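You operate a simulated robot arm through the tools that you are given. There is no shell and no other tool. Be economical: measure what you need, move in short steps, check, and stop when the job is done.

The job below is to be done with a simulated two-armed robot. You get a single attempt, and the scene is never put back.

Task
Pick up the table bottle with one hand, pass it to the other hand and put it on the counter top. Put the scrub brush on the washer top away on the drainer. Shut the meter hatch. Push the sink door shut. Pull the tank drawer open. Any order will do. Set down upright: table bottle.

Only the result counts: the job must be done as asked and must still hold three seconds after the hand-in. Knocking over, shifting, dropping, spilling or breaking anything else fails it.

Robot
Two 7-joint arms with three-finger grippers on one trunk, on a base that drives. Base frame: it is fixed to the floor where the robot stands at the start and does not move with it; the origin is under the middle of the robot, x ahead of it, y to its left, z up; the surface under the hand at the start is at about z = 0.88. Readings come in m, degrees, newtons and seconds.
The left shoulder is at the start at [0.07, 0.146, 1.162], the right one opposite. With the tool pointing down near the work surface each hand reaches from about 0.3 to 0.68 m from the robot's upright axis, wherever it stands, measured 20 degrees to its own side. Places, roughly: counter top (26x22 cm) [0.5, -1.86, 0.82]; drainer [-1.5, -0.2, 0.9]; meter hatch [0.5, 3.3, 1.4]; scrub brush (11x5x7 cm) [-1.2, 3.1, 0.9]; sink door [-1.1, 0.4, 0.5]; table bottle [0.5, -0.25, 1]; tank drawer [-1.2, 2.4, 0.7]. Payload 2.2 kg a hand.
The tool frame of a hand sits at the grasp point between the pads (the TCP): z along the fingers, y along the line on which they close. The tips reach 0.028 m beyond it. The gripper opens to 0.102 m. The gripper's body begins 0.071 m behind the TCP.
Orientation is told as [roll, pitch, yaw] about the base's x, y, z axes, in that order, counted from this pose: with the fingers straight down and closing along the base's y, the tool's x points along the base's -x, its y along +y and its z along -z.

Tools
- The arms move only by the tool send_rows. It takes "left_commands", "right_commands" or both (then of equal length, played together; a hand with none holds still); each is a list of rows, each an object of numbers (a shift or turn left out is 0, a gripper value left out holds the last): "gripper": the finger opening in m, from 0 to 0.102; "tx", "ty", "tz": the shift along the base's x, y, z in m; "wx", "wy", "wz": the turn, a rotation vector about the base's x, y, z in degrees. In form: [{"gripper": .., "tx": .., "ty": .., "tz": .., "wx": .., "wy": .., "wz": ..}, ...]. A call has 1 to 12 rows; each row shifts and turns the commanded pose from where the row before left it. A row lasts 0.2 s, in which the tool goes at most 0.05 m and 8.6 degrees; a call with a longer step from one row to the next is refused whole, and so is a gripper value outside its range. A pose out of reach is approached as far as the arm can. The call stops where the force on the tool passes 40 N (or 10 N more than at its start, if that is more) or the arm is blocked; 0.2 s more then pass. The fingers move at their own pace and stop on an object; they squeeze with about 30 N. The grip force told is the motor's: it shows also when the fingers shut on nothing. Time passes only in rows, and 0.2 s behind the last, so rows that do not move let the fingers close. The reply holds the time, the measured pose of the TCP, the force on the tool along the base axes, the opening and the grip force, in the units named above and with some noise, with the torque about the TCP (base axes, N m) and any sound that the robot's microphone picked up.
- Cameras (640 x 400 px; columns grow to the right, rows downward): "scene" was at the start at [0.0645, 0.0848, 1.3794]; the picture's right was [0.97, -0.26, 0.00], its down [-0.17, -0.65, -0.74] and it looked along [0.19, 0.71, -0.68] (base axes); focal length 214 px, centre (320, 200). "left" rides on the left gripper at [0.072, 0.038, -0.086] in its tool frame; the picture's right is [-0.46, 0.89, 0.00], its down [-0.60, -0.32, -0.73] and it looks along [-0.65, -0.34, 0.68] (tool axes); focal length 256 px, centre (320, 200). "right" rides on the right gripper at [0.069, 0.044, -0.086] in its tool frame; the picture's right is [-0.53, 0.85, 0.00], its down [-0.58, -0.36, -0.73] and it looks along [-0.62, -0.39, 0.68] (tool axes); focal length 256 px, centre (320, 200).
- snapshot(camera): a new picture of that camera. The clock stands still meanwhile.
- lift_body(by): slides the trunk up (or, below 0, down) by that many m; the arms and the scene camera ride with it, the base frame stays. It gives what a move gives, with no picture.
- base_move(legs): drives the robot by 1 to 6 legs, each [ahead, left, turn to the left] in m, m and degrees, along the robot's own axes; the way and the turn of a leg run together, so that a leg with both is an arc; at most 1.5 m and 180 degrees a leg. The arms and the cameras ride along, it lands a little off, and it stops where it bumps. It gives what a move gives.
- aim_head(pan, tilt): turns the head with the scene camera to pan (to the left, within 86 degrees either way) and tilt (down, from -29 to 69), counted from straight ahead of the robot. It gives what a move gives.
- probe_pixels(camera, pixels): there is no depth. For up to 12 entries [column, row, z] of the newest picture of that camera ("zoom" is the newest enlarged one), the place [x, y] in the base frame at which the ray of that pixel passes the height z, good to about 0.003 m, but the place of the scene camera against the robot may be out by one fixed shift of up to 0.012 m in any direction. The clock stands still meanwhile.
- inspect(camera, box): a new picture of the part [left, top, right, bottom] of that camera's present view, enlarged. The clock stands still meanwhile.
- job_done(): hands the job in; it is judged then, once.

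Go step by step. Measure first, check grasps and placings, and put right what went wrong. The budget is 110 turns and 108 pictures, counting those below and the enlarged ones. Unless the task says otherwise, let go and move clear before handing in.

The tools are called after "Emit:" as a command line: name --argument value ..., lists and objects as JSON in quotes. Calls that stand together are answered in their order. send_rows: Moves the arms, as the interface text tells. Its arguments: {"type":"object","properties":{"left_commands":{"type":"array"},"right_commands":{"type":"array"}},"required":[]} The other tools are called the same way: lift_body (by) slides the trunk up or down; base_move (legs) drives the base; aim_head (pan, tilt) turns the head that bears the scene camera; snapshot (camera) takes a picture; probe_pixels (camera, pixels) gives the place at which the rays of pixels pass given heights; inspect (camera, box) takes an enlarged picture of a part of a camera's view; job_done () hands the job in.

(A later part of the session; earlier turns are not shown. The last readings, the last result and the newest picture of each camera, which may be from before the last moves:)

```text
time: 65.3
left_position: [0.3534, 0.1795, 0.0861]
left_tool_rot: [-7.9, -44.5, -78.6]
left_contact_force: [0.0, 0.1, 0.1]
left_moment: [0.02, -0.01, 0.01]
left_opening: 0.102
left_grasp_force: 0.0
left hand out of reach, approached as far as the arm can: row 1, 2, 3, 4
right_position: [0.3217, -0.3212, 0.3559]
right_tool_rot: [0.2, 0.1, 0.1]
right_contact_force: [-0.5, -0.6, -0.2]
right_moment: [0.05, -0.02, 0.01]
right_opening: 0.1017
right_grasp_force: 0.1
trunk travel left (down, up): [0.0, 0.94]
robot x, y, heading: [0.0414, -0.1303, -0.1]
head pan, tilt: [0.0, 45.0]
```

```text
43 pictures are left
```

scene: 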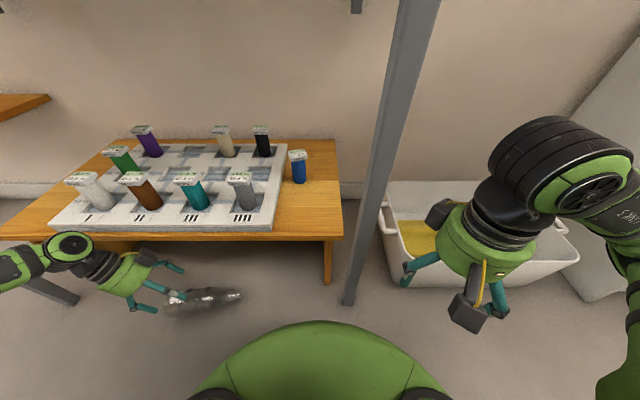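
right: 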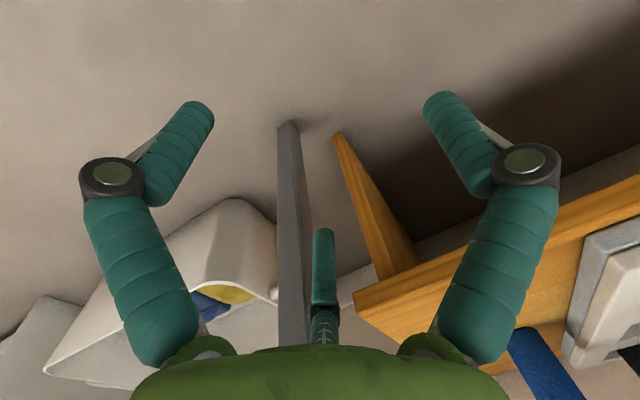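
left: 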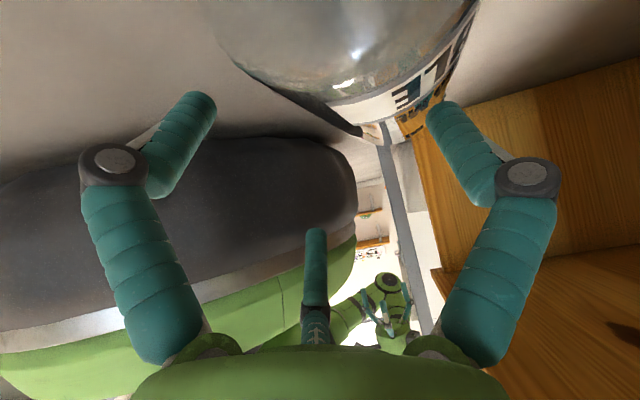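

That was worse, so at this distance less tilt is better. I'll lift, go back to a 15° tilt and retry.

Emit:
send_rows --left_commands '[{"tz": 0.03}, {"tz": 0.02, "wx": 7.5}, {"wx": 7.5, "tx": 0.01}, {"wx": 7.5, "tx": 0.012, "ty": -0.005}, {"wx": 7.5, "tx": 0.005}, {"tz": -0.02}, {"tz": -0.02}, {}]'

Emit:
inspect --camera "scene" --box '[110, 245, 270, 345]'

Emit:
snapshot --camera "left"

```text
time: 67.1
left_position: [0.3807, 0.1747, 0.0977]
left_tool_rot: [-2.0, -15.0, -81.5]
left_contact_force: [0.3, -0.4, 0.3]
left_moment: [0.0, 0.01, -0.02]
left_opening: 0.1023
left_grasp_force: 0.2
right_position: [0.3217, -0.3211, 0.3565]
right_tool_rot: [0.3, 0.1, 0.1]
right_contact_force: [0.4, -0.4, -0.5]
right_moment: [-0.01, -0.02, 0.01]
right_opening: 0.1022
right_grasp_force: 0.1
trunk travel left (down, up): [0.0, 0.94]
robot x, y, heading: [0.0413, -0.1319, -0.2]
head pan, tilt: [0.0, 45.0]
```

```text
4.00 times, centred on (190, 295) of scene
```

zoom: 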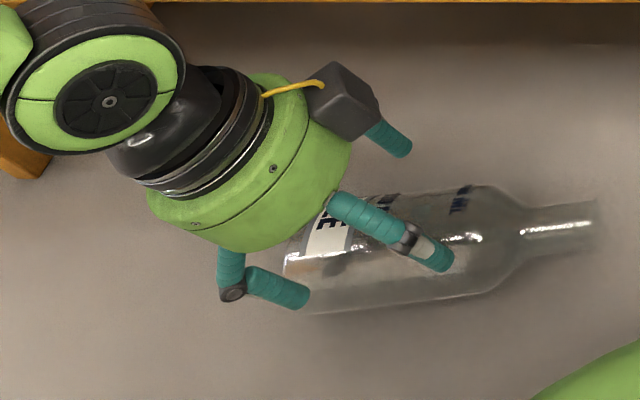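

```text
41 pictures are left
```

left: 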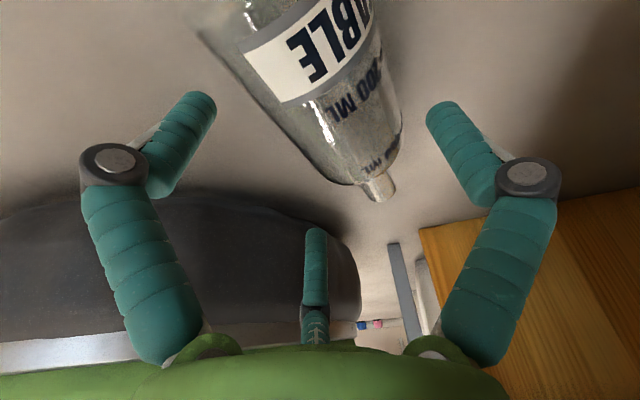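

No limit now. I'll check centring with probes of the body's edges, then go down.

Emit:
probe_pixels --camera "left" --pixels '[[237, 60, 0.039], [385, 60, 0.039], [311, 60, 0.039], [345, 130, 0.039], [378, 188, 0.039]]'

Emit:
probe_pixels --camera "zoom" --pixels '[[285, 255, 0.039], [390, 247, 0.039], [590, 225, 0.039], [300, 300, 0.074], [445, 262, 0.074], [405, 148, 0.074]]'

```text
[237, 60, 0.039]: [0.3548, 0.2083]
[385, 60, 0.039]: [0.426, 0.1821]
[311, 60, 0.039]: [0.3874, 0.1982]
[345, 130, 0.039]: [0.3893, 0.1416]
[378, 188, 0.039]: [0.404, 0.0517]
```

```text
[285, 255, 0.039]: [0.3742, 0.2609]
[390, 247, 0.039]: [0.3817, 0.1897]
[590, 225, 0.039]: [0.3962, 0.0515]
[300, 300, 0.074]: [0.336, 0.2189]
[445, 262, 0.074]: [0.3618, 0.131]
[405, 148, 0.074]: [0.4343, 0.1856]
```

The axis is at x≈0.385, so I'll nudge +4 mm and descend to z≈0.042.

Emit:
send_rows --left_commands '[{"tx": 0.004, "tz": -0.015}, {"tz": -0.015}, {"tz": -0.015}, {"tz": -0.011}, {}]'

```text
time: 68.3
left_position: [0.3819, 0.1751, 0.0507]
left_tool_rot: [-2.3, -15.3, -81.7]
left_contact_force: [0.2, -0.2, -0.6]
left_moment: [-0.01, 0.02, 0.02]
left_opening: 0.102
left_grasp_force: 0.0
left hand out of reach, approached as far as the arm can: row 4
right_position: [0.3216, -0.3216, 0.3554]
right_tool_rot: [0.3, 0.1, 0.1]
right_contact_force: [0.0, 0.0, 0.0]
right_moment: [0.02, -0.01, -0.01]
right_opening: 0.1019
right_grasp_force: 0.1
trunk travel left (down, up): [0.0, 0.94]
robot x, y, heading: [0.0427, -0.1245, 0.2]
head pan, tilt: [0.0, 45.0]
```

TCP is at 0.051 with the tips already 15 mm past the axis. I'll reduce tilt a little more to gain the last centimetre, then close.

Emit:
send_rows --left_commands '[{"wx": 7.5}, {"tz": -0.01, "tx": 0.002}, {}, {"gripper": 0.09}, {"gripper": 0.08}, {"gripper": 0.06}, {"gripper": 0.05}, {}]'

Emit:
inspect --camera "scene" --box '[110, 245, 270, 345]'

```text
time: 70.1
left_position: [0.3842, 0.1754, 0.0512]
left_tool_rot: [-1.8, -10.3, -81.9]
left_contact_force: [-1.4, -0.5, 11.0]
left_moment: [-0.61, -0.1, -0.09]
left_opening: 0.0957
left_grasp_force: 30.3
left hand out of reach, approached as far as the arm can: row 1, 2
right_position: [0.3222, -0.3208, 0.3564]
right_tool_rot: [0.2, 0.0, 0.2]
right_contact_force: [0.1, 0.3, -0.1]
right_moment: [-0.02, 0.0, -0.04]
right_opening: 0.1021
right_grasp_force: 0.0
trunk travel left (down, up): [0.0, 0.94]
robot x, y, heading: [0.0425, -0.13, 0.1]
head pan, tilt: [0.0, 45.0]
```

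```text
4.00 times, centred on (190, 295) of scene
```

zoom: 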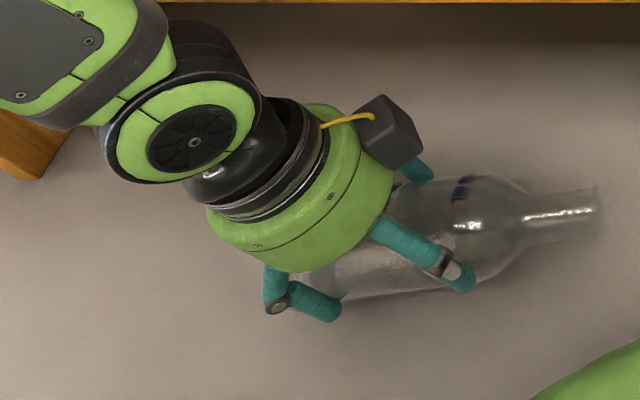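

The fingers stalled at 0.0957 m with an upward force of 11 N, which isn't a clean grip. I'll look from the left camera.

Emit:
snapshot --camera "left"

```text
39 pictures are left
```

left: 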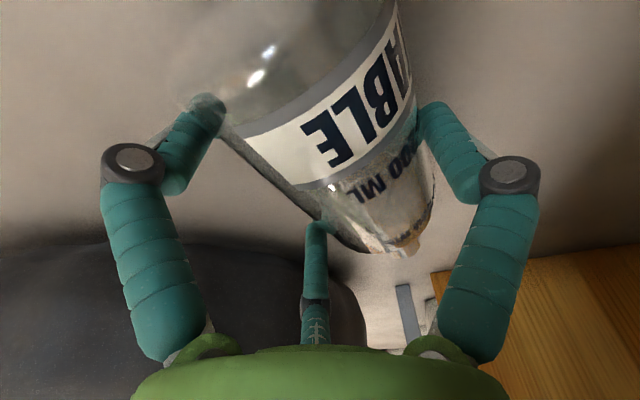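

All three fingers touch the body here (right (435,120), left (205,115), middle (318,235)), so this may be a real grip. I'll lift gently and check.

Emit:
send_rows --left_commands '[{"gripper": 0.03, "tz": 0.01}, {"tz": 0.015}, {"tz": 0.02}, {"tz": 0.02}, {}]'

Emit:
inspect --camera "scene" --box '[110, 245, 270, 345]'

```text
time: 71.3
left_position: [0.3811, 0.1773, 0.1136]
left_tool_rot: [-1.9, -10.3, -81.8]
left_contact_force: [-0.7, -0.2, -1.1]
left_moment: [-0.01, -0.02, 0.0]
left_opening: 0.0956
left_grasp_force: 29.3
right_position: [0.3208, -0.321, 0.3568]
right_tool_rot: [0.2, 0.1, 0.2]
right_contact_force: [-0.7, -0.4, -0.7]
right_moment: [-0.02, 0.0, 0.0]
right_opening: 0.1018
right_grasp_force: 0.1
trunk travel left (down, up): [0.0, 0.94]
robot x, y, heading: [0.0413, -0.1313, -0.3]
head pan, tilt: [0.0, 45.0]
```

```text
4.00 times, centred on (190, 295) of scene
```

zoom: 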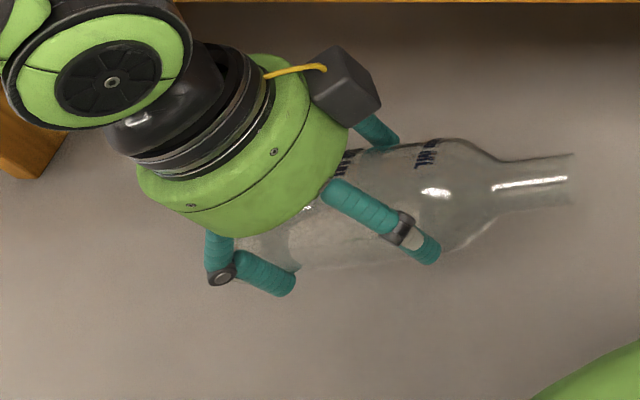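

The bottle is held; the opening is steady at 0.0956 m and it has lifted with the hand. I'll back the base out from under the table before raising.

Emit:
base_move --legs '[[-0.4, 0, 0]]'

Emit:
lift_body --by 0.4

Emit:
lift_body --by 0.3

Emit:
snapshot --camera "scene"

```text
time: 73.8
left_position: [-0.0141, 0.1758, 0.1142]
left_tool_rot: [-2.0, -10.3, -82.4]
left_contact_force: [0.1, -0.6, 0.2]
left_moment: [0.0, 0.03, -0.01]
left_opening: 0.0954
left_grasp_force: 30.3
right_position: [-0.0802, -0.3218, 0.3557]
right_tool_rot: [0.2, 0.1, -0.4]
right_contact_force: [-1.3, 0.1, 0.3]
right_moment: [-0.01, -0.04, 0.03]
right_opening: 0.102
right_grasp_force: 0.2
trunk travel left (down, up): [0.0, 0.94]
robot x, y, heading: [-0.3541, -0.1295, -0.4]
head pan, tilt: [0.0, 45.0]
```

```text
time: 77.7
left_position: [-0.0151, 0.1759, 0.5157]
left_tool_rot: [-2.0, -10.3, -82.3]
left_contact_force: [0.2, 0.8, -0.5]
left_moment: [-0.02, 0.0, -0.04]
left_opening: 0.0954
left_grasp_force: 30.1
right_position: [-0.0795, -0.3217, 0.7554]
right_tool_rot: [0.2, 0.1, -0.4]
right_contact_force: [0.3, 0.4, -0.1]
right_moment: [0.0, -0.01, 0.04]
right_opening: 0.1021
right_grasp_force: 0.1
trunk travel left (down, up): [-0.4, 0.54]
robot x, y, heading: [-0.3548, -0.1308, -0.5]
head pan, tilt: [0.0, 45.0]
```

```text
time: 80.7
left_position: [-0.0158, 0.1753, 0.815]
left_tool_rot: [-2.0, -10.3, -82.4]
left_contact_force: [0.7, 0.1, -0.5]
left_moment: [0.02, -0.01, 0.01]
left_opening: 0.0952
left_grasp_force: 29.6
right_position: [-0.0791, -0.3219, 1.0574]
right_tool_rot: [0.2, 0.2, -0.5]
right_contact_force: [0.2, -0.1, 0.0]
right_moment: [0.02, -0.02, -0.01]
right_opening: 0.102
right_grasp_force: 0.1
trunk travel left (down, up): [-0.7, 0.24]
robot x, y, heading: [-0.3592, -0.132, -0.5]
head pan, tilt: [0.0, 45.0]
```

```text
37 pictures are left
```

scene: 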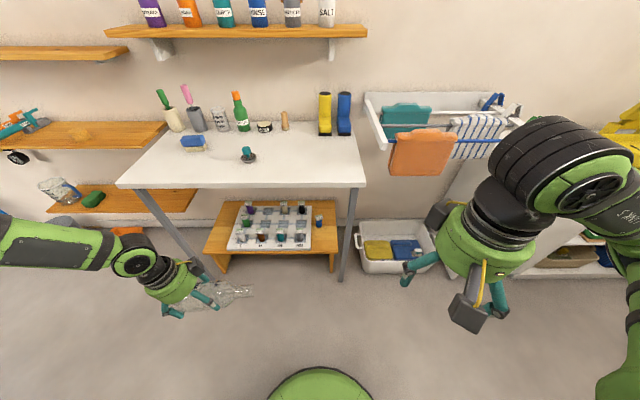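

I'm safely out with the bottle lying horizontally in the left hand, neck toward -y. I'll rotate the left hand -90° about x to bring it upright in front of the robot.

Emit:
send_rows --left_commands '[{"wx": -7.5, "tx": 0.006, "ty": -0.01, "tz": 0.008}, {"wx": -7.5, "tx": 0.006, "ty": -0.015, "tz": 0.008}, {"wx": -7.5, "tx": 0.006, "ty": -0.015, "tz": 0.008}, {"wx": -7.5, "tx": 0.006, "ty": -0.015, "tz": 0.008}, {"wx": -7.5, "tx": 0.006, "ty": -0.015, "tz": 0.008}, {"wx": -7.5, "tx": 0.006, "ty": -0.015, "tz": 0.008}, {"wx": -7.5, "tx": 0.006, "ty": -0.015, "tz": 0.008}, {"wx": -7.5, "tx": 0.006, "ty": -0.015, "tz": 0.008}, {"wx": -7.5, "tx": 0.006, "ty": -0.015, "tz": 0.008}, {"wx": -7.5, "tx": 0.006, "ty": -0.015, "tz": 0.008}, {"wx": -7.5, "tx": 0.006, "ty": -0.015, "tz": 0.008}, {"wx": -7.5, "tx": 0.006, "ty": -0.015, "tz": 0.008}]'

Emit:
snapshot --camera "scene"

```text
time: 83.3
left_position: [-0.0322, 0.0426, 0.9887]
left_tool_rot: [-131.8, -79.4, 41.7]
left_contact_force: [-0.3, -1.1, -0.4]
left_moment: [0.02, 0.01, -0.02]
left_opening: 0.0953
left_grasp_force: 30.3
left hand out of reach, approached as far as the arm can: row 6, 7, 8, 9, 10
right_position: [-0.0798, -0.3231, 1.0568]
right_tool_rot: [0.3, 0.1, -0.4]
right_contact_force: [-0.2, 0.3, 0.5]
right_moment: [0.0, -0.02, -0.01]
right_opening: 0.102
right_grasp_force: 0.1
trunk travel left (down, up): [-0.7, 0.24]
robot x, y, heading: [-0.3594, -0.1281, -0.5]
head pan, tilt: [0.0, 45.0]
```

```text
36 pictures are left
```

scene: 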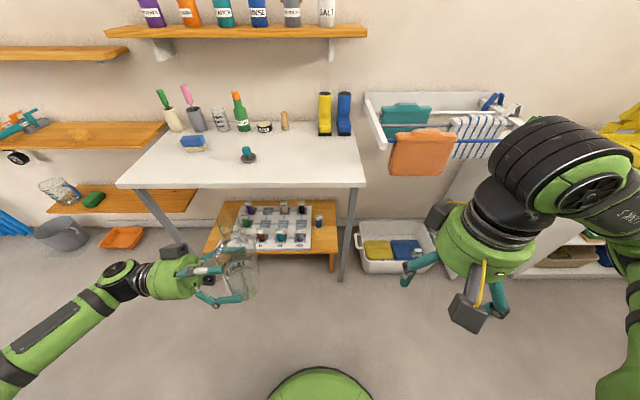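

The bottle is now roughly upright at (238,265). I'll zoom in to measure its rim and base.

Emit:
inspect --camera "scene" --box '[160, 210, 300, 310]'

```text
4.00 times, centred on (230, 260) of scene
```

zoom: 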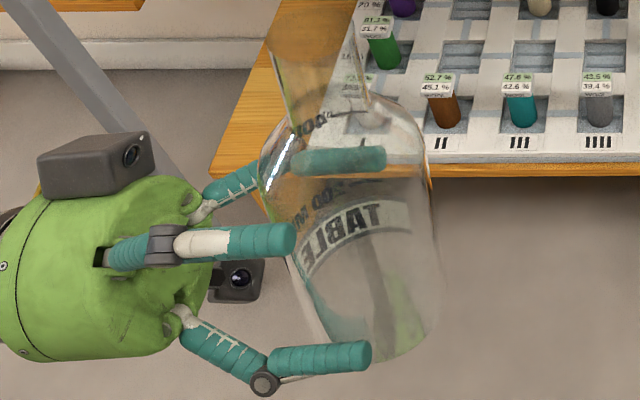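

Emit:
probe_pixels --camera "zoom" --pixels '[[305, 15, 1.11], [305, 15, 1.09], [385, 315, 0.91], [385, 315, 0.9], [335, 110, 1.05], [355, 205, 0.99]]'

Emit:
snapshot --camera "left"

Emit:
snapshot --camera "right"

```text
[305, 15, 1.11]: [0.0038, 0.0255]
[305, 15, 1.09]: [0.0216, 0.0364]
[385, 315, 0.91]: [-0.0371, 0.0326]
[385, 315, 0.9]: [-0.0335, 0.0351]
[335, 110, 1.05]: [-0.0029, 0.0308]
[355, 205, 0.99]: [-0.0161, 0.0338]
```

```text
34 pictures are left
```

left: 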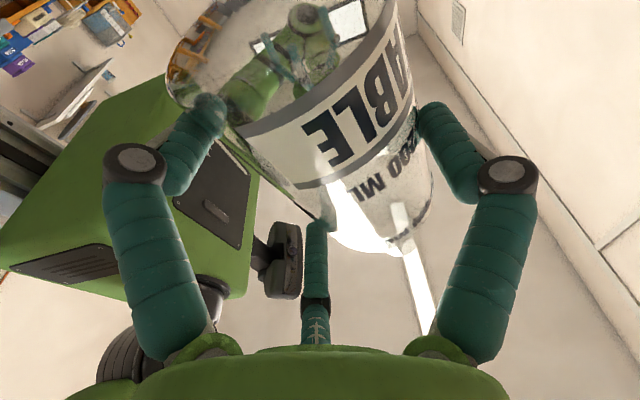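

```text
33 pictures are left
```

right: 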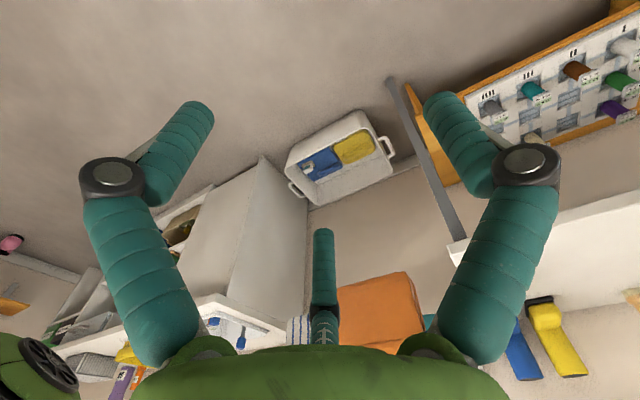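

The scene shows the top leaning about 11° toward +x and the bottle rather far left for the right hand. I'll correct the lean by wy -10°, then swing the left hand to point forward-right, moving the bottle toward the centre.

Emit:
send_rows --left_commands '[{"wy": -5}, {"wy": -5}, {"wz": 7, "tx": 0.015, "ty": -0.02}, {"wz": 7, "tx": 0.015, "ty": -0.02}, {"wz": 7, "tx": 0.015, "ty": -0.02}, {"wz": 7, "tx": 0.015, "ty": -0.02}, {"wz": 7, "tx": 0.015, "ty": -0.02}, {"wz": 7, "tx": 0.015, "ty": -0.02}, {}]'

Emit:
inspect --camera "scene" --box '[200, 160, 392, 280]'

```text
time: 85.3
left_position: [0.0562, -0.0769, 0.9887]
left_tool_rot: [162.7, -82.6, 148.7]
left_contact_force: [0.0, 1.2, -0.5]
left_moment: [-0.01, 0.0, 0.03]
left_opening: 0.0948
left_grasp_force: 30.5
right_position: [-0.0792, -0.3214, 1.0556]
right_tool_rot: [0.0, 0.1, -0.4]
right_contact_force: [-1.0, -0.1, -0.2]
right_moment: [0.0, -0.02, -0.02]
right_opening: 0.1019
right_grasp_force: 0.2
trunk travel left (down, up): [-0.7, 0.24]
robot x, y, heading: [-0.3574, -0.1268, -0.6]
head pan, tilt: [0.0, 45.0]
```

```text
3.33 times, centred on (296, 220) of scene
```

zoom: 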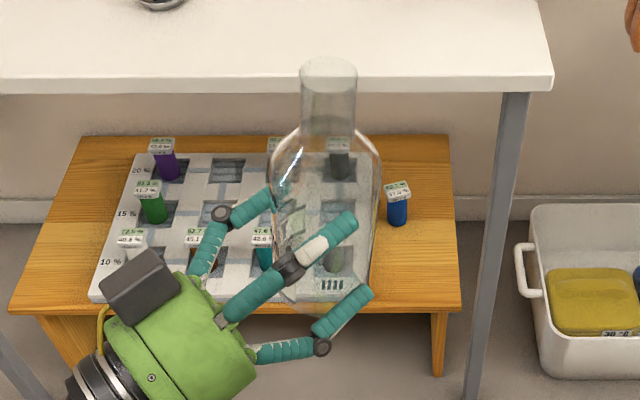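

The bottle stands upright near the centre (rim at (329,72) in the zoom). I'll measure it.

Emit:
probe_pixels --camera "zoom" --pixels '[[329, 72, 1.1], [329, 72, 1.11], [329, 72, 1.12], [328, 130, 1.065], [328, 130, 1.075], [325, 285, 0.91], [325, 285, 0.92], [302, 75, 1.11], [357, 75, 1.11]]'

```text
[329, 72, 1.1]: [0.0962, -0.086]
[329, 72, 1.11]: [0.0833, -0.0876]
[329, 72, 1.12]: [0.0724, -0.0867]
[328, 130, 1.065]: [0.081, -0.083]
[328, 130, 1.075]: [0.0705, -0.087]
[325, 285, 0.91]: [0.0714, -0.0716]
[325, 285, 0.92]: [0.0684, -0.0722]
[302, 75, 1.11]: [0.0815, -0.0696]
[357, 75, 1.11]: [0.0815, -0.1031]
```

The rim is at about (0.08, -0.087, 1.11), nearly vertical. I'll raise the right hand and bring it above the rim.

Emit:
send_rows --right_commands '[{"tz": 0.04}, {"tz": 0.04}, {"tz": 0.04, "tx": 0.01}, {"tz": 0.03, "tx": 0.02, "ty": 0.02}, {"tx": 0.02, "ty": 0.03}, {"tx": 0.02, "ty": 0.03}, {"tx": 0.02, "ty": 0.03}, {"tx": 0.02, "ty": 0.03}, {"tx": 0.02, "ty": 0.03}, {"tx": 0.02, "ty": 0.03}, {"tx": 0.01, "ty": 0.034}, {}]'

Emit:
snapshot --camera "right"

```text
time: 87.9
left_position: [0.0581, -0.0782, 0.9885]
left_tool_rot: [161.4, -82.6, 149.7]
left_contact_force: [0.7, 0.8, -1.0]
left_moment: [0.01, 0.01, 0.02]
left_opening: 0.0946
left_grasp_force: 29.8
right_position: [0.0798, -0.0914, 1.2068]
right_tool_rot: [0.2, 0.1, -0.5]
right_contact_force: [-0.2, -0.1, 0.2]
right_moment: [0.02, -0.01, 0.01]
right_opening: 0.102
right_grasp_force: 0.0
trunk travel left (down, up): [-0.7, 0.24]
robot x, y, heading: [-0.3564, -0.1329, -0.6]
head pan, tilt: [0.0, 45.0]
```

```text
31 pictures are left
```

right: 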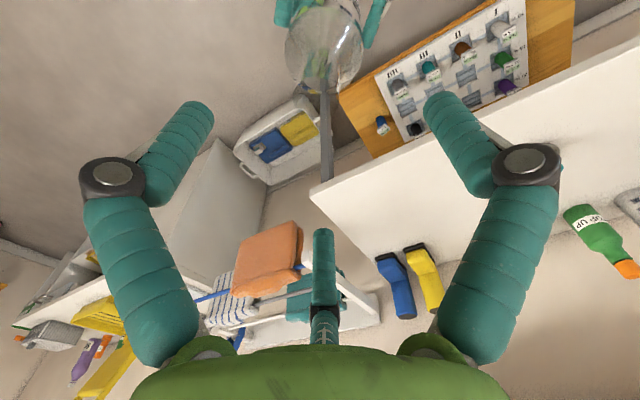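

Emit:
inspect --camera "right" --box '[264, 10, 384, 110]'

```text
4.00 times, centred on (324, 60) of right
```

zoom: 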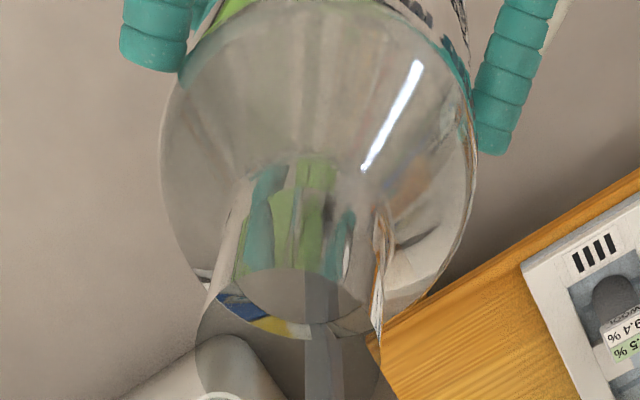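

Emit:
inspect --camera "right" --box '[274, 60, 370, 135]'

```text
5.33 times, centred on (322, 98) of right
```

zoom: 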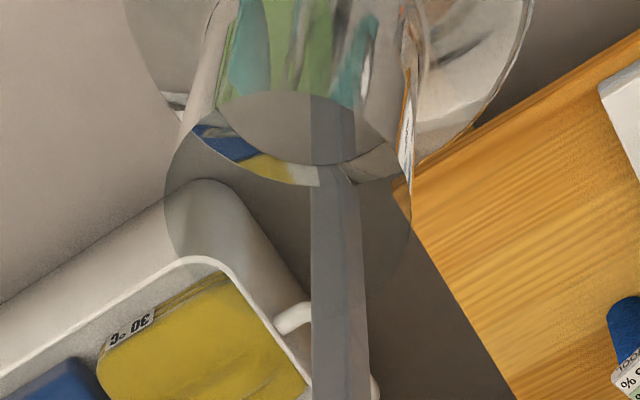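

The rim circle is visible, centred near (288,190) in the zoom.

Emit:
probe_pixels --camera "zoom" --pixels '[[288, 190, 1.1], [288, 190, 1.11], [288, 190, 1.12], [288, 190, 1.09], [165, 200, 1.11], [412, 200, 1.11]]'

```text
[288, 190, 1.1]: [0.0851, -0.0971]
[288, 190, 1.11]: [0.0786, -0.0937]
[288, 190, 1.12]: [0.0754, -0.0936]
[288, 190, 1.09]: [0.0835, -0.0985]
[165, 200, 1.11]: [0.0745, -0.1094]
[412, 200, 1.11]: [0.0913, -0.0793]
```

The right hand is aligned over the rim. I'll descend 0.113 m and close on the neck.

Emit:
send_rows --right_commands '[{"tz": -0.025, "gripper": 0.08}, {"tz": -0.025, "ty": -0.002}, {"tz": -0.025}, {"tz": -0.02}, {"tz": -0.018}, {}, {"gripper": 0.03}, {"gripper": 0.01}, {}, {}]'

Emit:
snapshot --camera "right"

```text
time: 90.1
left_position: [0.0561, -0.0772, 0.9865]
left_tool_rot: [161.6, -83.0, 149.4]
left_contact_force: [-5.2, -9.4, -18.7]
left_moment: [0.04, -0.62, -0.26]
left_opening: 0.0944
left_grasp_force: 30.3
right_position: [0.0801, -0.0905, 1.0937]
right_tool_rot: [0.3, -0.1, -0.4]
right_contact_force: [4.5, 9.0, 17.9]
right_moment: [1.18, 0.57, -0.02]
right_opening: 0.0341
right_grasp_force: 30.0
trunk travel left (down, up): [-0.7, 0.24]
robot x, y, heading: [-0.3525, -0.1274, -0.6]
head pan, tilt: [0.0, 45.0]
```

```text
28 pictures are left
```

right: 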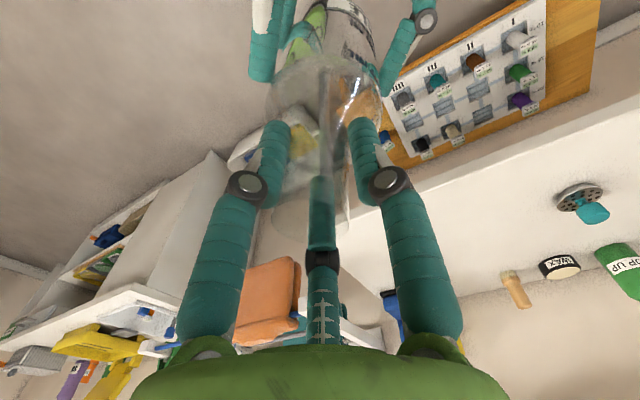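

The right hand grips the neck at 0.034 m with 30 N. I'll open the left and retreat it along its own axis.

Emit:
send_rows --left_commands '[{"gripper": 0.102}, {"gripper": 0.102}, {"tx": -0.015, "ty": 0.017}, {"tx": -0.02, "ty": 0.022}, {"tx": -0.025, "ty": 0.028}, {"tx": -0.03, "ty": 0.033}, {"tx": -0.03, "ty": 0.033}, {}]'

Emit:
inspect --camera "scene" --box '[180, 130, 420, 280]'

```text
time: 91.9
left_position: [-0.0635, 0.0561, 0.989]
left_tool_rot: [161.9, -82.7, 149.2]
left_contact_force: [0.1, 0.3, -0.7]
left_moment: [0.03, 0.01, -0.02]
left_opening: 0.102
left_grasp_force: 0.0
right_position: [0.0805, -0.0911, 1.0934]
right_tool_rot: [0.2, 0.1, -0.4]
right_contact_force: [0.4, 0.9, 0.2]
right_moment: [-0.01, 0.02, 0.01]
right_opening: 0.0311
right_grasp_force: 30.4
trunk travel left (down, up): [-0.7, 0.24]
robot x, y, heading: [-0.356, -0.1256, -0.3]
head pan, tilt: [0.0, 45.0]
```

```text
2.67 times, centred on (300, 205) of scene
```

zoom: 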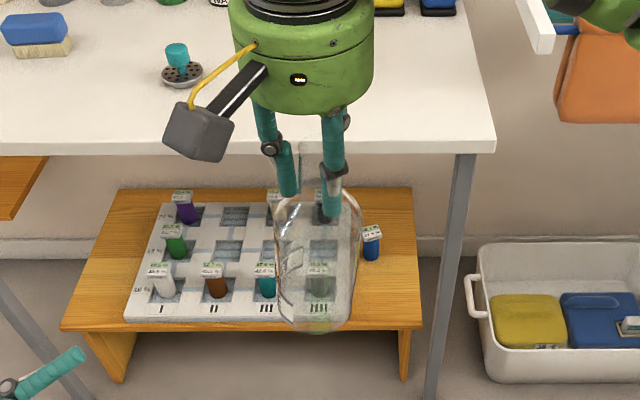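

The handover worked: the bottle hangs upright in the right hand. I'll drive 1.55 m to the right along the room and look at the counter.

Emit:
base_move --legs '[[0, -0.8, 0], [0, -0.75, 0]]'

Emit:
aim_head --pan -20 --tilt 30

Emit:
snapshot --camera "scene"

```text
time: 99.8
left_position: [-0.0994, -1.5113, 0.9901]
left_tool_rot: [162.0, -82.7, 146.9]
left_contact_force: [-0.7, 1.0, -0.2]
left_moment: [0.05, -0.01, -0.04]
left_opening: 0.1024
left_grasp_force: 0.0
right_position: [0.0377, -1.6643, 1.0934]
right_tool_rot: [0.1, 0.1, -2.7]
right_contact_force: [-0.5, -0.4, 0.6]
right_moment: [0.02, -0.01, -0.03]
right_opening: 0.0305
right_grasp_force: 30.2
trunk travel left (down, up): [-0.7, 0.24]
robot x, y, heading: [-0.3966, -1.6859, -2.9]
head pan, tilt: [0.0, 45.0]
```

```text
time: 100.7
left_position: [-0.0979, -1.512, 0.9888]
left_tool_rot: [162.0, -82.8, 146.9]
left_contact_force: [0.3, -0.2, 0.2]
left_moment: [-0.01, 0.03, 0.0]
left_opening: 0.102
left_grasp_force: 0.1
right_position: [0.038, -1.6637, 1.0929]
right_tool_rot: [0.2, 0.1, -2.6]
right_contact_force: [-0.1, 0.0, -0.3]
right_moment: [-0.04, -0.01, -0.01]
right_opening: 0.0303
right_grasp_force: 30.2
trunk travel left (down, up): [-0.7, 0.24]
robot x, y, heading: [-0.3971, -1.6851, -2.7]
head pan, tilt: [-20.0, 30.0]
```

```text
26 pictures are left
```

scene: 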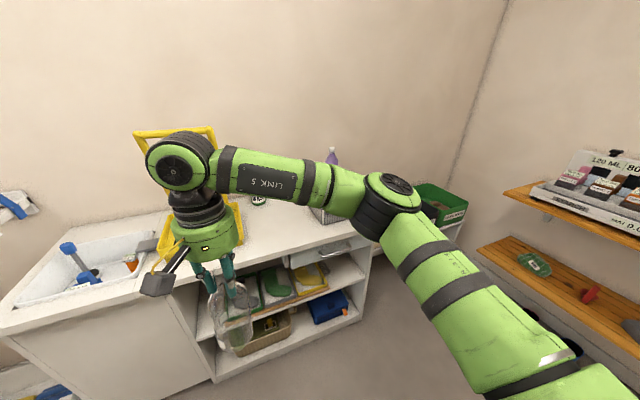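

The counter is in view; its free top lies around (275,235). I'll probe the free area and the front edge at z 0.82.

Emit:
probe_pixels --camera "scene" --pixels '[[275, 235, 0.82], [250, 262, 0.82], [365, 235, 0.82], [300, 225, 0.82], [260, 205, 0.82], [320, 210, 0.82], [140, 295, 0.82], [240, 240, 0.82]]'

Emit:
inspect --camera "scene" --box '[130, 140, 390, 300]'

```text
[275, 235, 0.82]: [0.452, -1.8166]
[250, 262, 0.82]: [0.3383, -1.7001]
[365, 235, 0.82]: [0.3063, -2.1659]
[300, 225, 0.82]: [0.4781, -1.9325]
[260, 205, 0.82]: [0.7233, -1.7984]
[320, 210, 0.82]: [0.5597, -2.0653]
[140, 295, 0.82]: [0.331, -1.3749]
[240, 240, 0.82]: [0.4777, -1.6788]
```

```text
2.46 times, centred on (260, 220) of scene
```

zoom: 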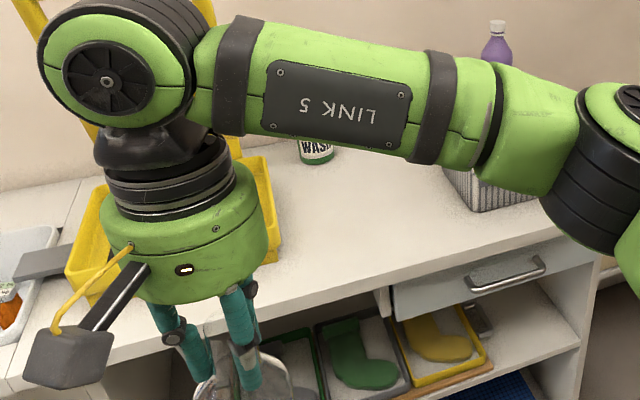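

The counter front edge is at x≈0.33 and the free area is around (0.46, -1.86). I'll lift the bottle slightly, shift it right, then drive up to the counter.

Emit:
send_rows --right_commands '[{"tz": 0.02, "ty": -0.01}, {"tz": 0.02, "ty": -0.02}, {"ty": -0.03}, {"ty": -0.03}, {"ty": -0.03}, {}]'

Emit:
base_move --legs '[[0.36, -0.06, 2.8]]'

Emit:
snapshot --camera "scene"

```text
time: 102.1
left_position: [-0.0988, -1.5109, 0.989]
left_tool_rot: [162.3, -82.7, 146.7]
left_contact_force: [0.1, -0.7, -0.4]
left_moment: [0.0, 0.01, -0.01]
left_opening: 0.1021
left_grasp_force: 0.1
right_position: [0.04, -1.7825, 1.1314]
right_tool_rot: [0.1, 0.1, -2.7]
right_contact_force: [-0.8, 0.0, -0.6]
right_moment: [-0.01, -0.02, -0.04]
right_opening: 0.0305
right_grasp_force: 30.1
trunk travel left (down, up): [-0.7, 0.24]
robot x, y, heading: [-0.3994, -1.6821, -2.8]
head pan, tilt: [-20.0, 30.0]
```

```text
time: 104.3
left_position: [0.2368, -1.5667, 0.9887]
left_tool_rot: [161.9, -82.8, 149.7]
left_contact_force: [-0.4, 0.4, 0.4]
left_moment: [0.0, 0.02, 0.0]
left_opening: 0.1018
left_grasp_force: 0.1
right_position: [0.3885, -1.83, 1.1312]
right_tool_rot: [0.2, 0.2, 0.1]
right_contact_force: [0.2, 0.6, -0.7]
right_moment: [0.02, -0.01, -0.04]
right_opening: 0.0305
right_grasp_force: 30.1
trunk travel left (down, up): [-0.7, 0.24]
robot x, y, heading: [-0.0537, -1.7504, -0.3]
head pan, tilt: [-20.0, 30.0]
```

```text
24 pictures are left
```

scene: 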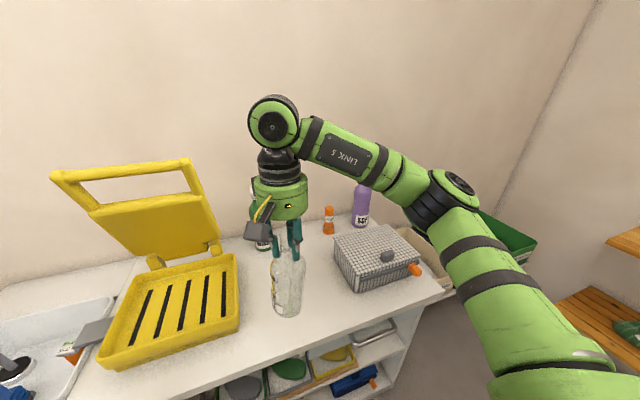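

The bottle is over the counter's near edge. I'll move it to about (0.458, -1.853) and lower to just above the surface.

Emit:
send_rows --right_commands '[{"tx": 0.02, "ty": -0.006}, {"tx": 0.025, "ty": -0.008}, {"tx": 0.025, "ty": -0.008}, {"tz": -0.025}, {"tz": -0.025}, {"tz": -0.025}, {"tz": -0.02}, {"tz": -0.01}, {}]'

Emit:
inspect --camera "scene" --box '[200, 190, 392, 310]'

```text
time: 106.3
left_position: [0.2377, -1.567, 0.9881]
left_tool_rot: [162.0, -82.7, 149.7]
left_contact_force: [0.1, -0.8, 0.3]
left_moment: [0.02, -0.03, 0.0]
left_opening: 0.102
left_grasp_force: 0.0
right_position: [0.4582, -1.8536, 1.0286]
right_tool_rot: [0.1, 0.2, 0.0]
right_contact_force: [-0.7, -0.5, -1.6]
right_moment: [-0.02, 0.02, 0.0]
right_opening: 0.0306
right_grasp_force: 29.9
trunk travel left (down, up): [-0.7, 0.24]
robot x, y, heading: [-0.0551, -1.7526, -0.4]
head pan, tilt: [-20.0, 30.0]
```

```text
3.33 times, centred on (296, 250) of scene
```

zoom: 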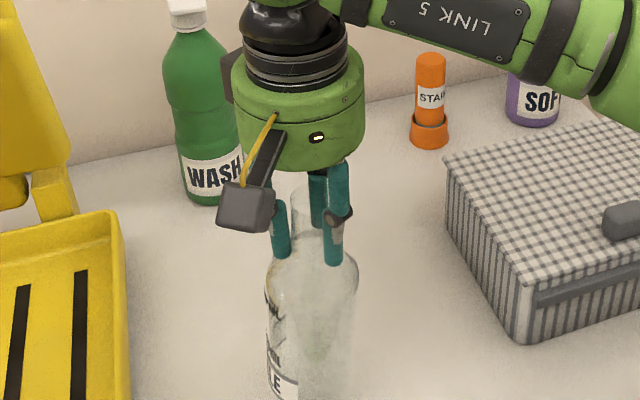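

It's upright and clear of its neighbours. I'll lower in small steps and watch the force.

Emit:
send_rows --right_commands '[{"tz": -0.005}, {"tz": -0.005}, {"tz": -0.004}, {"tz": -0.004}, {}]'

```text
time: 107.5
left_position: [0.2376, -1.5672, 0.9891]
left_tool_rot: [161.9, -82.7, 149.6]
left_contact_force: [-0.4, 0.3, 0.6]
left_moment: [0.0, 0.02, -0.01]
left_opening: 0.1017
left_grasp_force: 0.1
right_position: [0.4564, -1.8548, 1.0084]
right_tool_rot: [0.3, 0.1, 0.0]
right_contact_force: [0.3, -0.5, -1.0]
right_moment: [-0.03, 0.01, -0.03]
right_opening: 0.0302
right_grasp_force: 29.9
trunk travel left (down, up): [-0.7, 0.24]
robot x, y, heading: [-0.0582, -1.7532, -0.4]
head pan, tilt: [-20.0, 30.0]
```

Emit:
send_rows --right_commands '[{"tz": -0.004}, {"tz": -0.003}, {"tz": -0.003}, {}]'

```text
time: 108.5
left_position: [0.2358, -1.5668, 0.9901]
left_tool_rot: [161.7, -82.7, 149.9]
left_contact_force: [-0.3, -0.2, 0.2]
left_moment: [0.0, -0.01, 0.01]
left_opening: 0.1019
left_grasp_force: 0.0
right_position: [0.4575, -1.8537, 1.0018]
right_tool_rot: [0.2, -0.2, 0.1]
right_contact_force: [0.2, -0.7, 15.3]
right_moment: [-0.37, -0.11, 0.06]
right_opening: 0.0302
right_grasp_force: 30.0
trunk travel left (down, up): [-0.7, 0.24]
robot x, y, heading: [-0.0573, -1.7533, -0.2]
head pan, tilt: [-20.0, 30.0]
```

The upward force is 15 N, so the base has touched down at z≈1.002. I'll ease up 1 mm, open and withdraw upward.

Emit:
send_rows --right_commands '[{"tz": 0.001}, {"gripper": 0.06}, {"gripper": 0.08}, {}, {"tz": 0.03}, {"tz": 0.04}, {"tz": 0.04}, {"tz": 0.04}, {"tx": -0.03}, {"tx": -0.04}, {}]'

Emit:
inspect --camera "scene" --box '[200, 190, 392, 310]'

```text
time: 111.0
left_position: [0.2382, -1.5661, 0.9885]
left_tool_rot: [162.3, -82.7, 149.3]
left_contact_force: [0.1, 0.7, -0.4]
left_moment: [0.0, 0.01, -0.03]
left_opening: 0.1019
left_grasp_force: 0.0
right_position: [0.3871, -1.8531, 1.1471]
right_tool_rot: [0.1, 0.1, 0.0]
right_contact_force: [0.7, 0.5, -0.3]
right_moment: [-0.02, 0.01, 0.01]
right_opening: 0.08
right_grasp_force: 0.0
trunk travel left (down, up): [-0.7, 0.24]
robot x, y, heading: [-0.0523, -1.7547, -0.2]
head pan, tilt: [-20.0, 30.0]
```

```text
3.33 times, centred on (296, 250) of scene
```

zoom: 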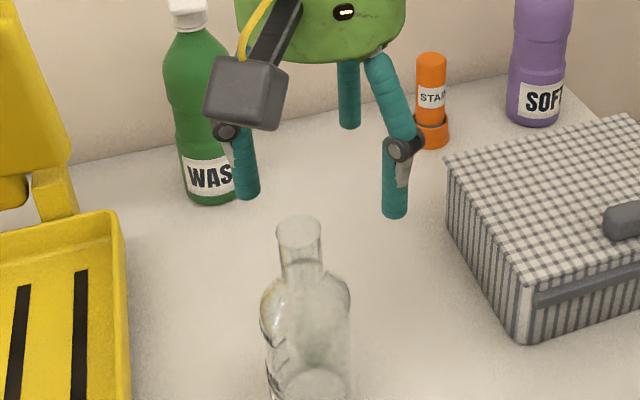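

The bottle stands upright on the counter and the hand is clear. Next I'll back away, drive to the sink side, turn to face -x and look.

Emit:
base_move --legs '[[-0.33, 0, 0], [0, 1.0, 0], [0, 0.9, 0], [0, 0, 180]]'

Emit:
aim_head --pan 0 --tilt 38

Emit:
snapshot --camera "scene"

```text
time: 129.3
left_position: [-0.6696, -0.021, 0.9896]
left_tool_rot: [162.0, -82.7, -36.6]
left_contact_force: [0.2, 0.8, -0.3]
left_moment: [0.04, 0.01, 0.0]
left_opening: 0.1019
left_grasp_force: 0.0
right_position: [-0.7885, 0.2816, 1.1483]
right_tool_rot: [0.2, 0.1, 173.7]
right_contact_force: [-0.2, 0.2, 0.0]
right_moment: [-0.02, 0.05, -0.01]
right_opening: 0.08
right_grasp_force: 0.1
trunk travel left (down, up): [-0.7, 0.24]
robot x, y, heading: [-0.3582, 0.1316, 173.6]
head pan, tilt: [-20.0, 30.0]
```

```text
time: 130.1
left_position: [-0.6699, -0.0214, 0.9892]
left_tool_rot: [162.1, -82.7, -36.6]
left_contact_force: [-0.4, 0.5, -0.5]
left_moment: [-0.04, -0.03, 0.01]
left_opening: 0.102
left_grasp_force: 0.1
right_position: [-0.7886, 0.2813, 1.1489]
right_tool_rot: [0.1, 0.1, 173.7]
right_contact_force: [0.2, -1.3, -0.3]
right_moment: [0.0, -0.01, -0.01]
right_opening: 0.0803
right_grasp_force: 0.0
trunk travel left (down, up): [-0.7, 0.24]
robot x, y, heading: [-0.3609, 0.1323, 173.4]
head pan, tilt: [0.0, 38.0]
```

```text
21 pictures are left
```

scene: 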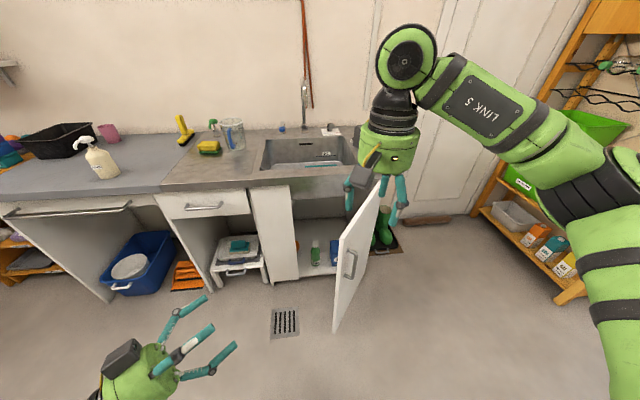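

The sink door's outer face with its handle (351,265) is visible; hinged on the right (375,…), it stands partly open. I'll probe its geometry.

Emit:
probe_pixels --camera "scene" --pixels '[[335, 331, 0.1], [335, 331, 0.15], [342, 237, 0.7], [342, 237, 0.65], [378, 187, 0.7], [378, 187, 0.65], [372, 250, 0.1], [293, 195, 0.7], [298, 278, 0.1], [351, 265, 0.5], [250, 190, 0.85], [320, 180, 0.85]]'

```text
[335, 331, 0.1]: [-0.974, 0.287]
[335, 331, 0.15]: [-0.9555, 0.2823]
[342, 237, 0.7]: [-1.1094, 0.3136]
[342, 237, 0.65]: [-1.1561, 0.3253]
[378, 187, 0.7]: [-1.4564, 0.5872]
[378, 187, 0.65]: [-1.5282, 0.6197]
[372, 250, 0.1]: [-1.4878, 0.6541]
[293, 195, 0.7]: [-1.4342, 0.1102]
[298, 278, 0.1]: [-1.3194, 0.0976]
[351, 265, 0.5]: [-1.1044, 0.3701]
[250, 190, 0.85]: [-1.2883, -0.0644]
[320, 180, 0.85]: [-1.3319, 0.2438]
```

The door is open about 60°, hinge near (-1.3, 0.46), free edge near (-0.98, 0.29). I'll close the right gripper, tilt it to point forward on the door's outer side, and lower the trunk.

Emit:
send_rows --right_commands '[{"wy": 7.5, "tx": -0.014, "ty": 0.025, "gripper": 0.0}, {"wy": 7.5, "tx": -0.014, "ty": 0.025}, {"wy": 7.5, "tx": -0.014, "ty": 0.025}, {"wy": 7.5, "tx": -0.014, "ty": 0.025}, {"wy": 7.5, "tx": -0.014, "ty": 0.025}, {"wy": 7.5, "tx": -0.014, "ty": 0.025}, {"wy": 7.5, "tx": -0.014, "ty": 0.025}, {"wy": 7.5, "tx": -0.014, "ty": 0.025}, {}]'

Emit:
lift_body --by -0.4

Emit:
snapshot --camera "scene"

```text
time: 132.1
left_position: [-0.669, -0.0216, 0.9891]
left_tool_rot: [162.3, -82.7, -36.8]
left_contact_force: [0.6, -0.9, -0.3]
left_moment: [-0.02, 0.03, -0.05]
left_opening: 0.102
left_grasp_force: 0.1
right_position: [-0.898, 0.4787, 1.146]
right_tool_rot: [10.7, -59.4, 167.8]
right_contact_force: [-0.6, -0.3, -0.4]
right_moment: [-0.03, 0.01, -0.02]
right_opening: 0.0019
right_grasp_force: 29.9
trunk travel left (down, up): [-0.7, 0.24]
robot x, y, heading: [-0.3572, 0.1327, 173.4]
head pan, tilt: [0.0, 38.0]
```

```text
time: 136.0
left_position: [-0.6711, -0.0207, 0.5875]
left_tool_rot: [162.0, -82.7, -36.5]
left_contact_force: [0.2, 0.8, -0.7]
left_moment: [0.0, -0.03, 0.0]
left_opening: 0.102
left_grasp_force: 0.1
right_position: [-0.8974, 0.4782, 0.7445]
right_tool_rot: [10.7, -59.3, 167.7]
right_contact_force: [0.4, -0.8, -0.5]
right_moment: [-0.04, -0.01, -0.01]
right_opening: 0.0021
right_grasp_force: 29.6
trunk travel left (down, up): [-0.3, 0.64]
robot x, y, heading: [-0.3572, 0.1311, 173.5]
head pan, tilt: [0.0, 38.0]
```

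```text
20 pictures are left
```

scene: 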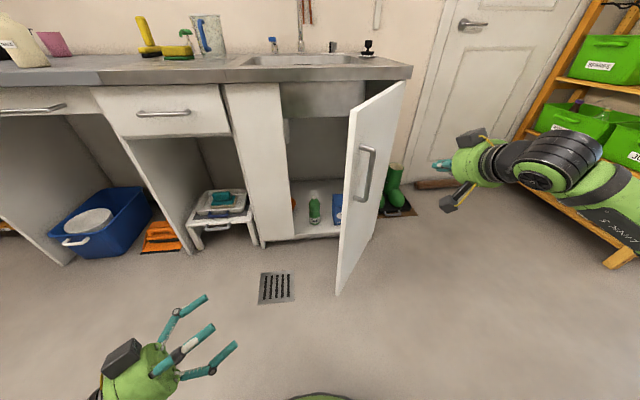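

The door is clear at (370,180) and the right hand sits beside it. I'll drive forward 0.22 m, then sweep the hand against the outer face to close it.

Emit:
base_move --legs '[[0.22, 0, 0]]'

Emit:
send_rows --right_commands '[{"tz": -0.04, "tx": 0.01}, {"tz": -0.04, "tx": 0.01}, {"tz": -0.03, "ty": -0.02}, {"tx": 0.01, "ty": -0.04}, {"tx": 0.0, "ty": -0.04}, {"tx": -0.02, "ty": -0.035}, {"tx": -0.02, "ty": -0.03}, {"tx": -0.025, "ty": -0.025}, {"tx": -0.03, "ty": -0.02}, {"tx": -0.03, "ty": -0.015}, {"tx": -0.025, "ty": -0.005}, {}]'

Emit:
snapshot --camera "scene"

```text
time: 137.6
left_position: [-0.8841, 0.0012, 0.5898]
left_tool_rot: [162.0, -82.6, -36.5]
left_contact_force: [0.4, 0.5, 0.7]
left_moment: [0.0, -0.01, -0.02]
left_opening: 0.1019
left_grasp_force: 0.1
right_position: [-1.1145, 0.5008, 0.7454]
right_tool_rot: [10.7, -59.3, 167.8]
right_contact_force: [-0.2, -0.2, -0.9]
right_moment: [0.01, 0.0, -0.01]
right_opening: 0.0021
right_grasp_force: 29.9
trunk travel left (down, up): [-0.3, 0.64]
robot x, y, heading: [-0.5752, 0.1567, 173.9]
head pan, tilt: [0.0, 38.0]
```

```text
time: 140.2
left_position: [-0.8837, 0.0017, 0.5888]
left_tool_rot: [162.1, -82.8, -36.3]
left_contact_force: [0.2, 0.3, 0.4]
left_moment: [0.02, 0.0, -0.05]
left_opening: 0.1019
left_grasp_force: 0.0
right_position: [-1.2338, 0.2693, 0.6334]
right_tool_rot: [10.9, -59.4, 167.9]
right_contact_force: [-0.6, 0.5, 0.1]
right_moment: [0.01, -0.01, -0.02]
right_opening: 0.0021
right_grasp_force: 30.3
trunk travel left (down, up): [-0.3, 0.64]
robot x, y, heading: [-0.5758, 0.1565, 174.0]
head pan, tilt: [0.0, 38.0]
```

```text
19 pictures are left
```

scene: 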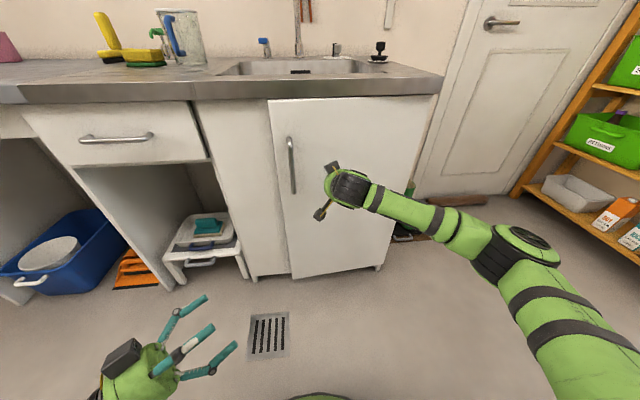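

The door is nearly closed. I'll push further in -x until I feel it seat.

Emit:
send_rows --right_commands '[{"tx": -0.02, "ty": -0.01}, {"tx": -0.02, "ty": -0.01}, {"tx": -0.015}, {"tx": -0.01}, {"tx": -0.01}, {}]'

Emit:
inspect --camera "scene" --box '[190, 80, 446, 240]'

```text
time: 141.1
left_position: [-0.8813, 0.0022, 0.5904]
left_tool_rot: [160.9, -82.5, -35.4]
left_contact_force: [0.4, -0.1, 0.5]
left_moment: [0.02, 0.01, -0.02]
left_opening: 0.1021
left_grasp_force: 0.1
right_position: [-1.2795, 0.2486, 0.6341]
right_tool_rot: [10.6, -58.8, 167.9]
right_contact_force: [23.6, 3.1, 7.8]
right_moment: [0.17, 0.22, -0.21]
right_opening: 0.0021
right_grasp_force: 30.1
trunk travel left (down, up): [-0.3, 0.64]
robot x, y, heading: [-0.5741, 0.155, 173.8]
head pan, tilt: [0.0, 38.0]
stopped in row 4 (right hand): the force on the tool passed its limit at 48 N (the readings are from after the stop); the commanded pose is now the measured one
```

```text
2.50 times, centred on (318, 160) of scene
```

zoom: 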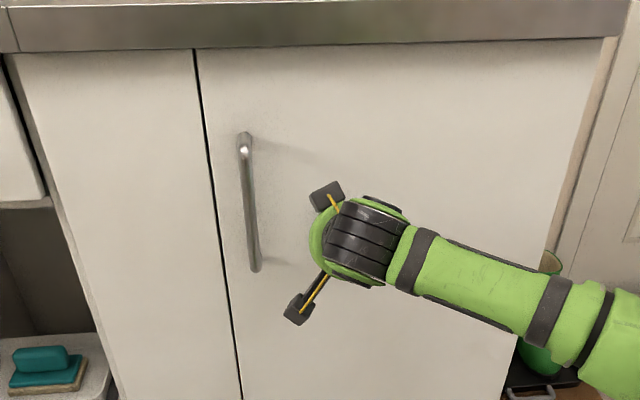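

The sink door is shut flush (seam closed in the zoom). I'll withdraw, back off and drive along the room to the tank drawer.

Emit:
send_rows --right_commands '[{"tx": 0.03}, {"tx": 0.04}, {"tx": 0.04}, {}]'

Emit:
base_move --legs '[[-0.26, 0, 0], [0, 0, 6.1], [0, -1.1, 0], [0, -1.1, 0]]'

Emit:
snapshot --camera "scene"

```text
time: 142.1
left_position: [-0.8845, 0.0026, 0.5893]
left_tool_rot: [162.0, -82.8, -36.5]
left_contact_force: [0.6, -0.4, 0.3]
left_moment: [0.0, -0.01, 0.04]
left_opening: 0.102
left_grasp_force: 0.0
right_position: [-1.1713, 0.2462, 0.6278]
right_tool_rot: [10.4, -58.5, 168.0]
right_contact_force: [0.0, 0.9, -0.3]
right_moment: [-0.01, 0.0, 0.05]
right_opening: 0.0021
right_grasp_force: 29.9
trunk travel left (down, up): [-0.3, 0.64]
robot x, y, heading: [-0.572, 0.1568, 173.7]
head pan, tilt: [0.0, 38.0]
```

```text
time: 154.7
left_position: [-0.5538, 2.0918, 0.5897]
left_tool_rot: [162.0, -82.7, -31.7]
left_contact_force: [-0.5, 0.2, -0.2]
left_moment: [-0.01, 0.0, -0.02]
left_opening: 0.102
left_grasp_force: 0.0
right_position: [-0.8631, 2.311, 0.6296]
right_tool_rot: [10.5, -58.5, 172.9]
right_contact_force: [0.2, -0.2, 0.3]
right_moment: [0.04, -0.03, 0.03]
right_opening: 0.002
right_grasp_force: 30.2
trunk travel left (down, up): [-0.3, 0.64]
robot x, y, heading: [-0.2585, 2.2726, 178.9]
head pan, tilt: [0.0, 38.0]
```

```text
17 pictures are left
```

scene: 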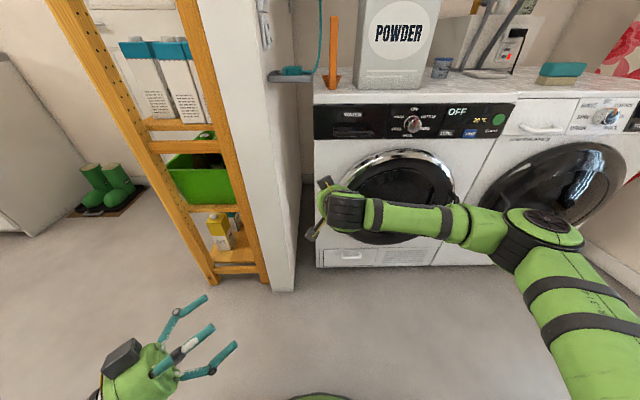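

Two machines are in view; a drawer with a handle is at (540,128), another panel at (352,132), and the scrub brush at (562,72). I'll probe them and enlarge the fronts.

Emit:
probe_pixels --camera "scene" --pixels '[[352, 132, 0.75], [352, 132, 0.7], [540, 128, 0.75], [540, 128, 0.7], [318, 262, 0.05], [490, 262, 0.05], [562, 80, 0.86], [520, 97, 0.86], [318, 97, 0.86], [350, 256, 0.1]]'

Emit:
inspect --camera "scene" --box '[300, 50, 640, 160]'

```text
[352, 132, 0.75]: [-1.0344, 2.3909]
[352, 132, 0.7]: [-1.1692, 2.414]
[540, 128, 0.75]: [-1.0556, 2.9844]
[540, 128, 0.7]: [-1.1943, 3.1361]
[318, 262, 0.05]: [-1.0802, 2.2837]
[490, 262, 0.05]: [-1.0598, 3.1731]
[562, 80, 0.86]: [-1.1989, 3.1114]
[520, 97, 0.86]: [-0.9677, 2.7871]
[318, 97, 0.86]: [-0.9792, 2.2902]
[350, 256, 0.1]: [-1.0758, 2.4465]
```

```text
1.88 times, centred on (470, 105) of scene
```

zoom: 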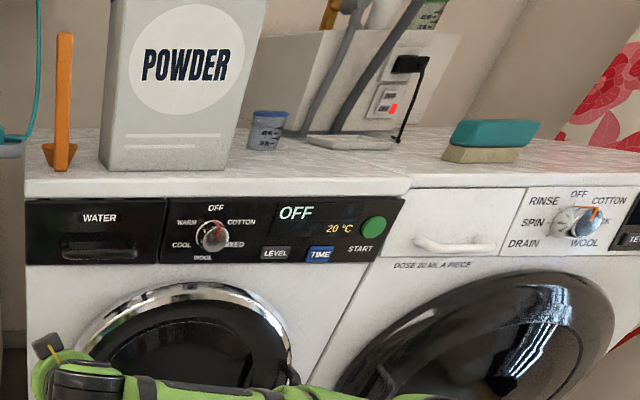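

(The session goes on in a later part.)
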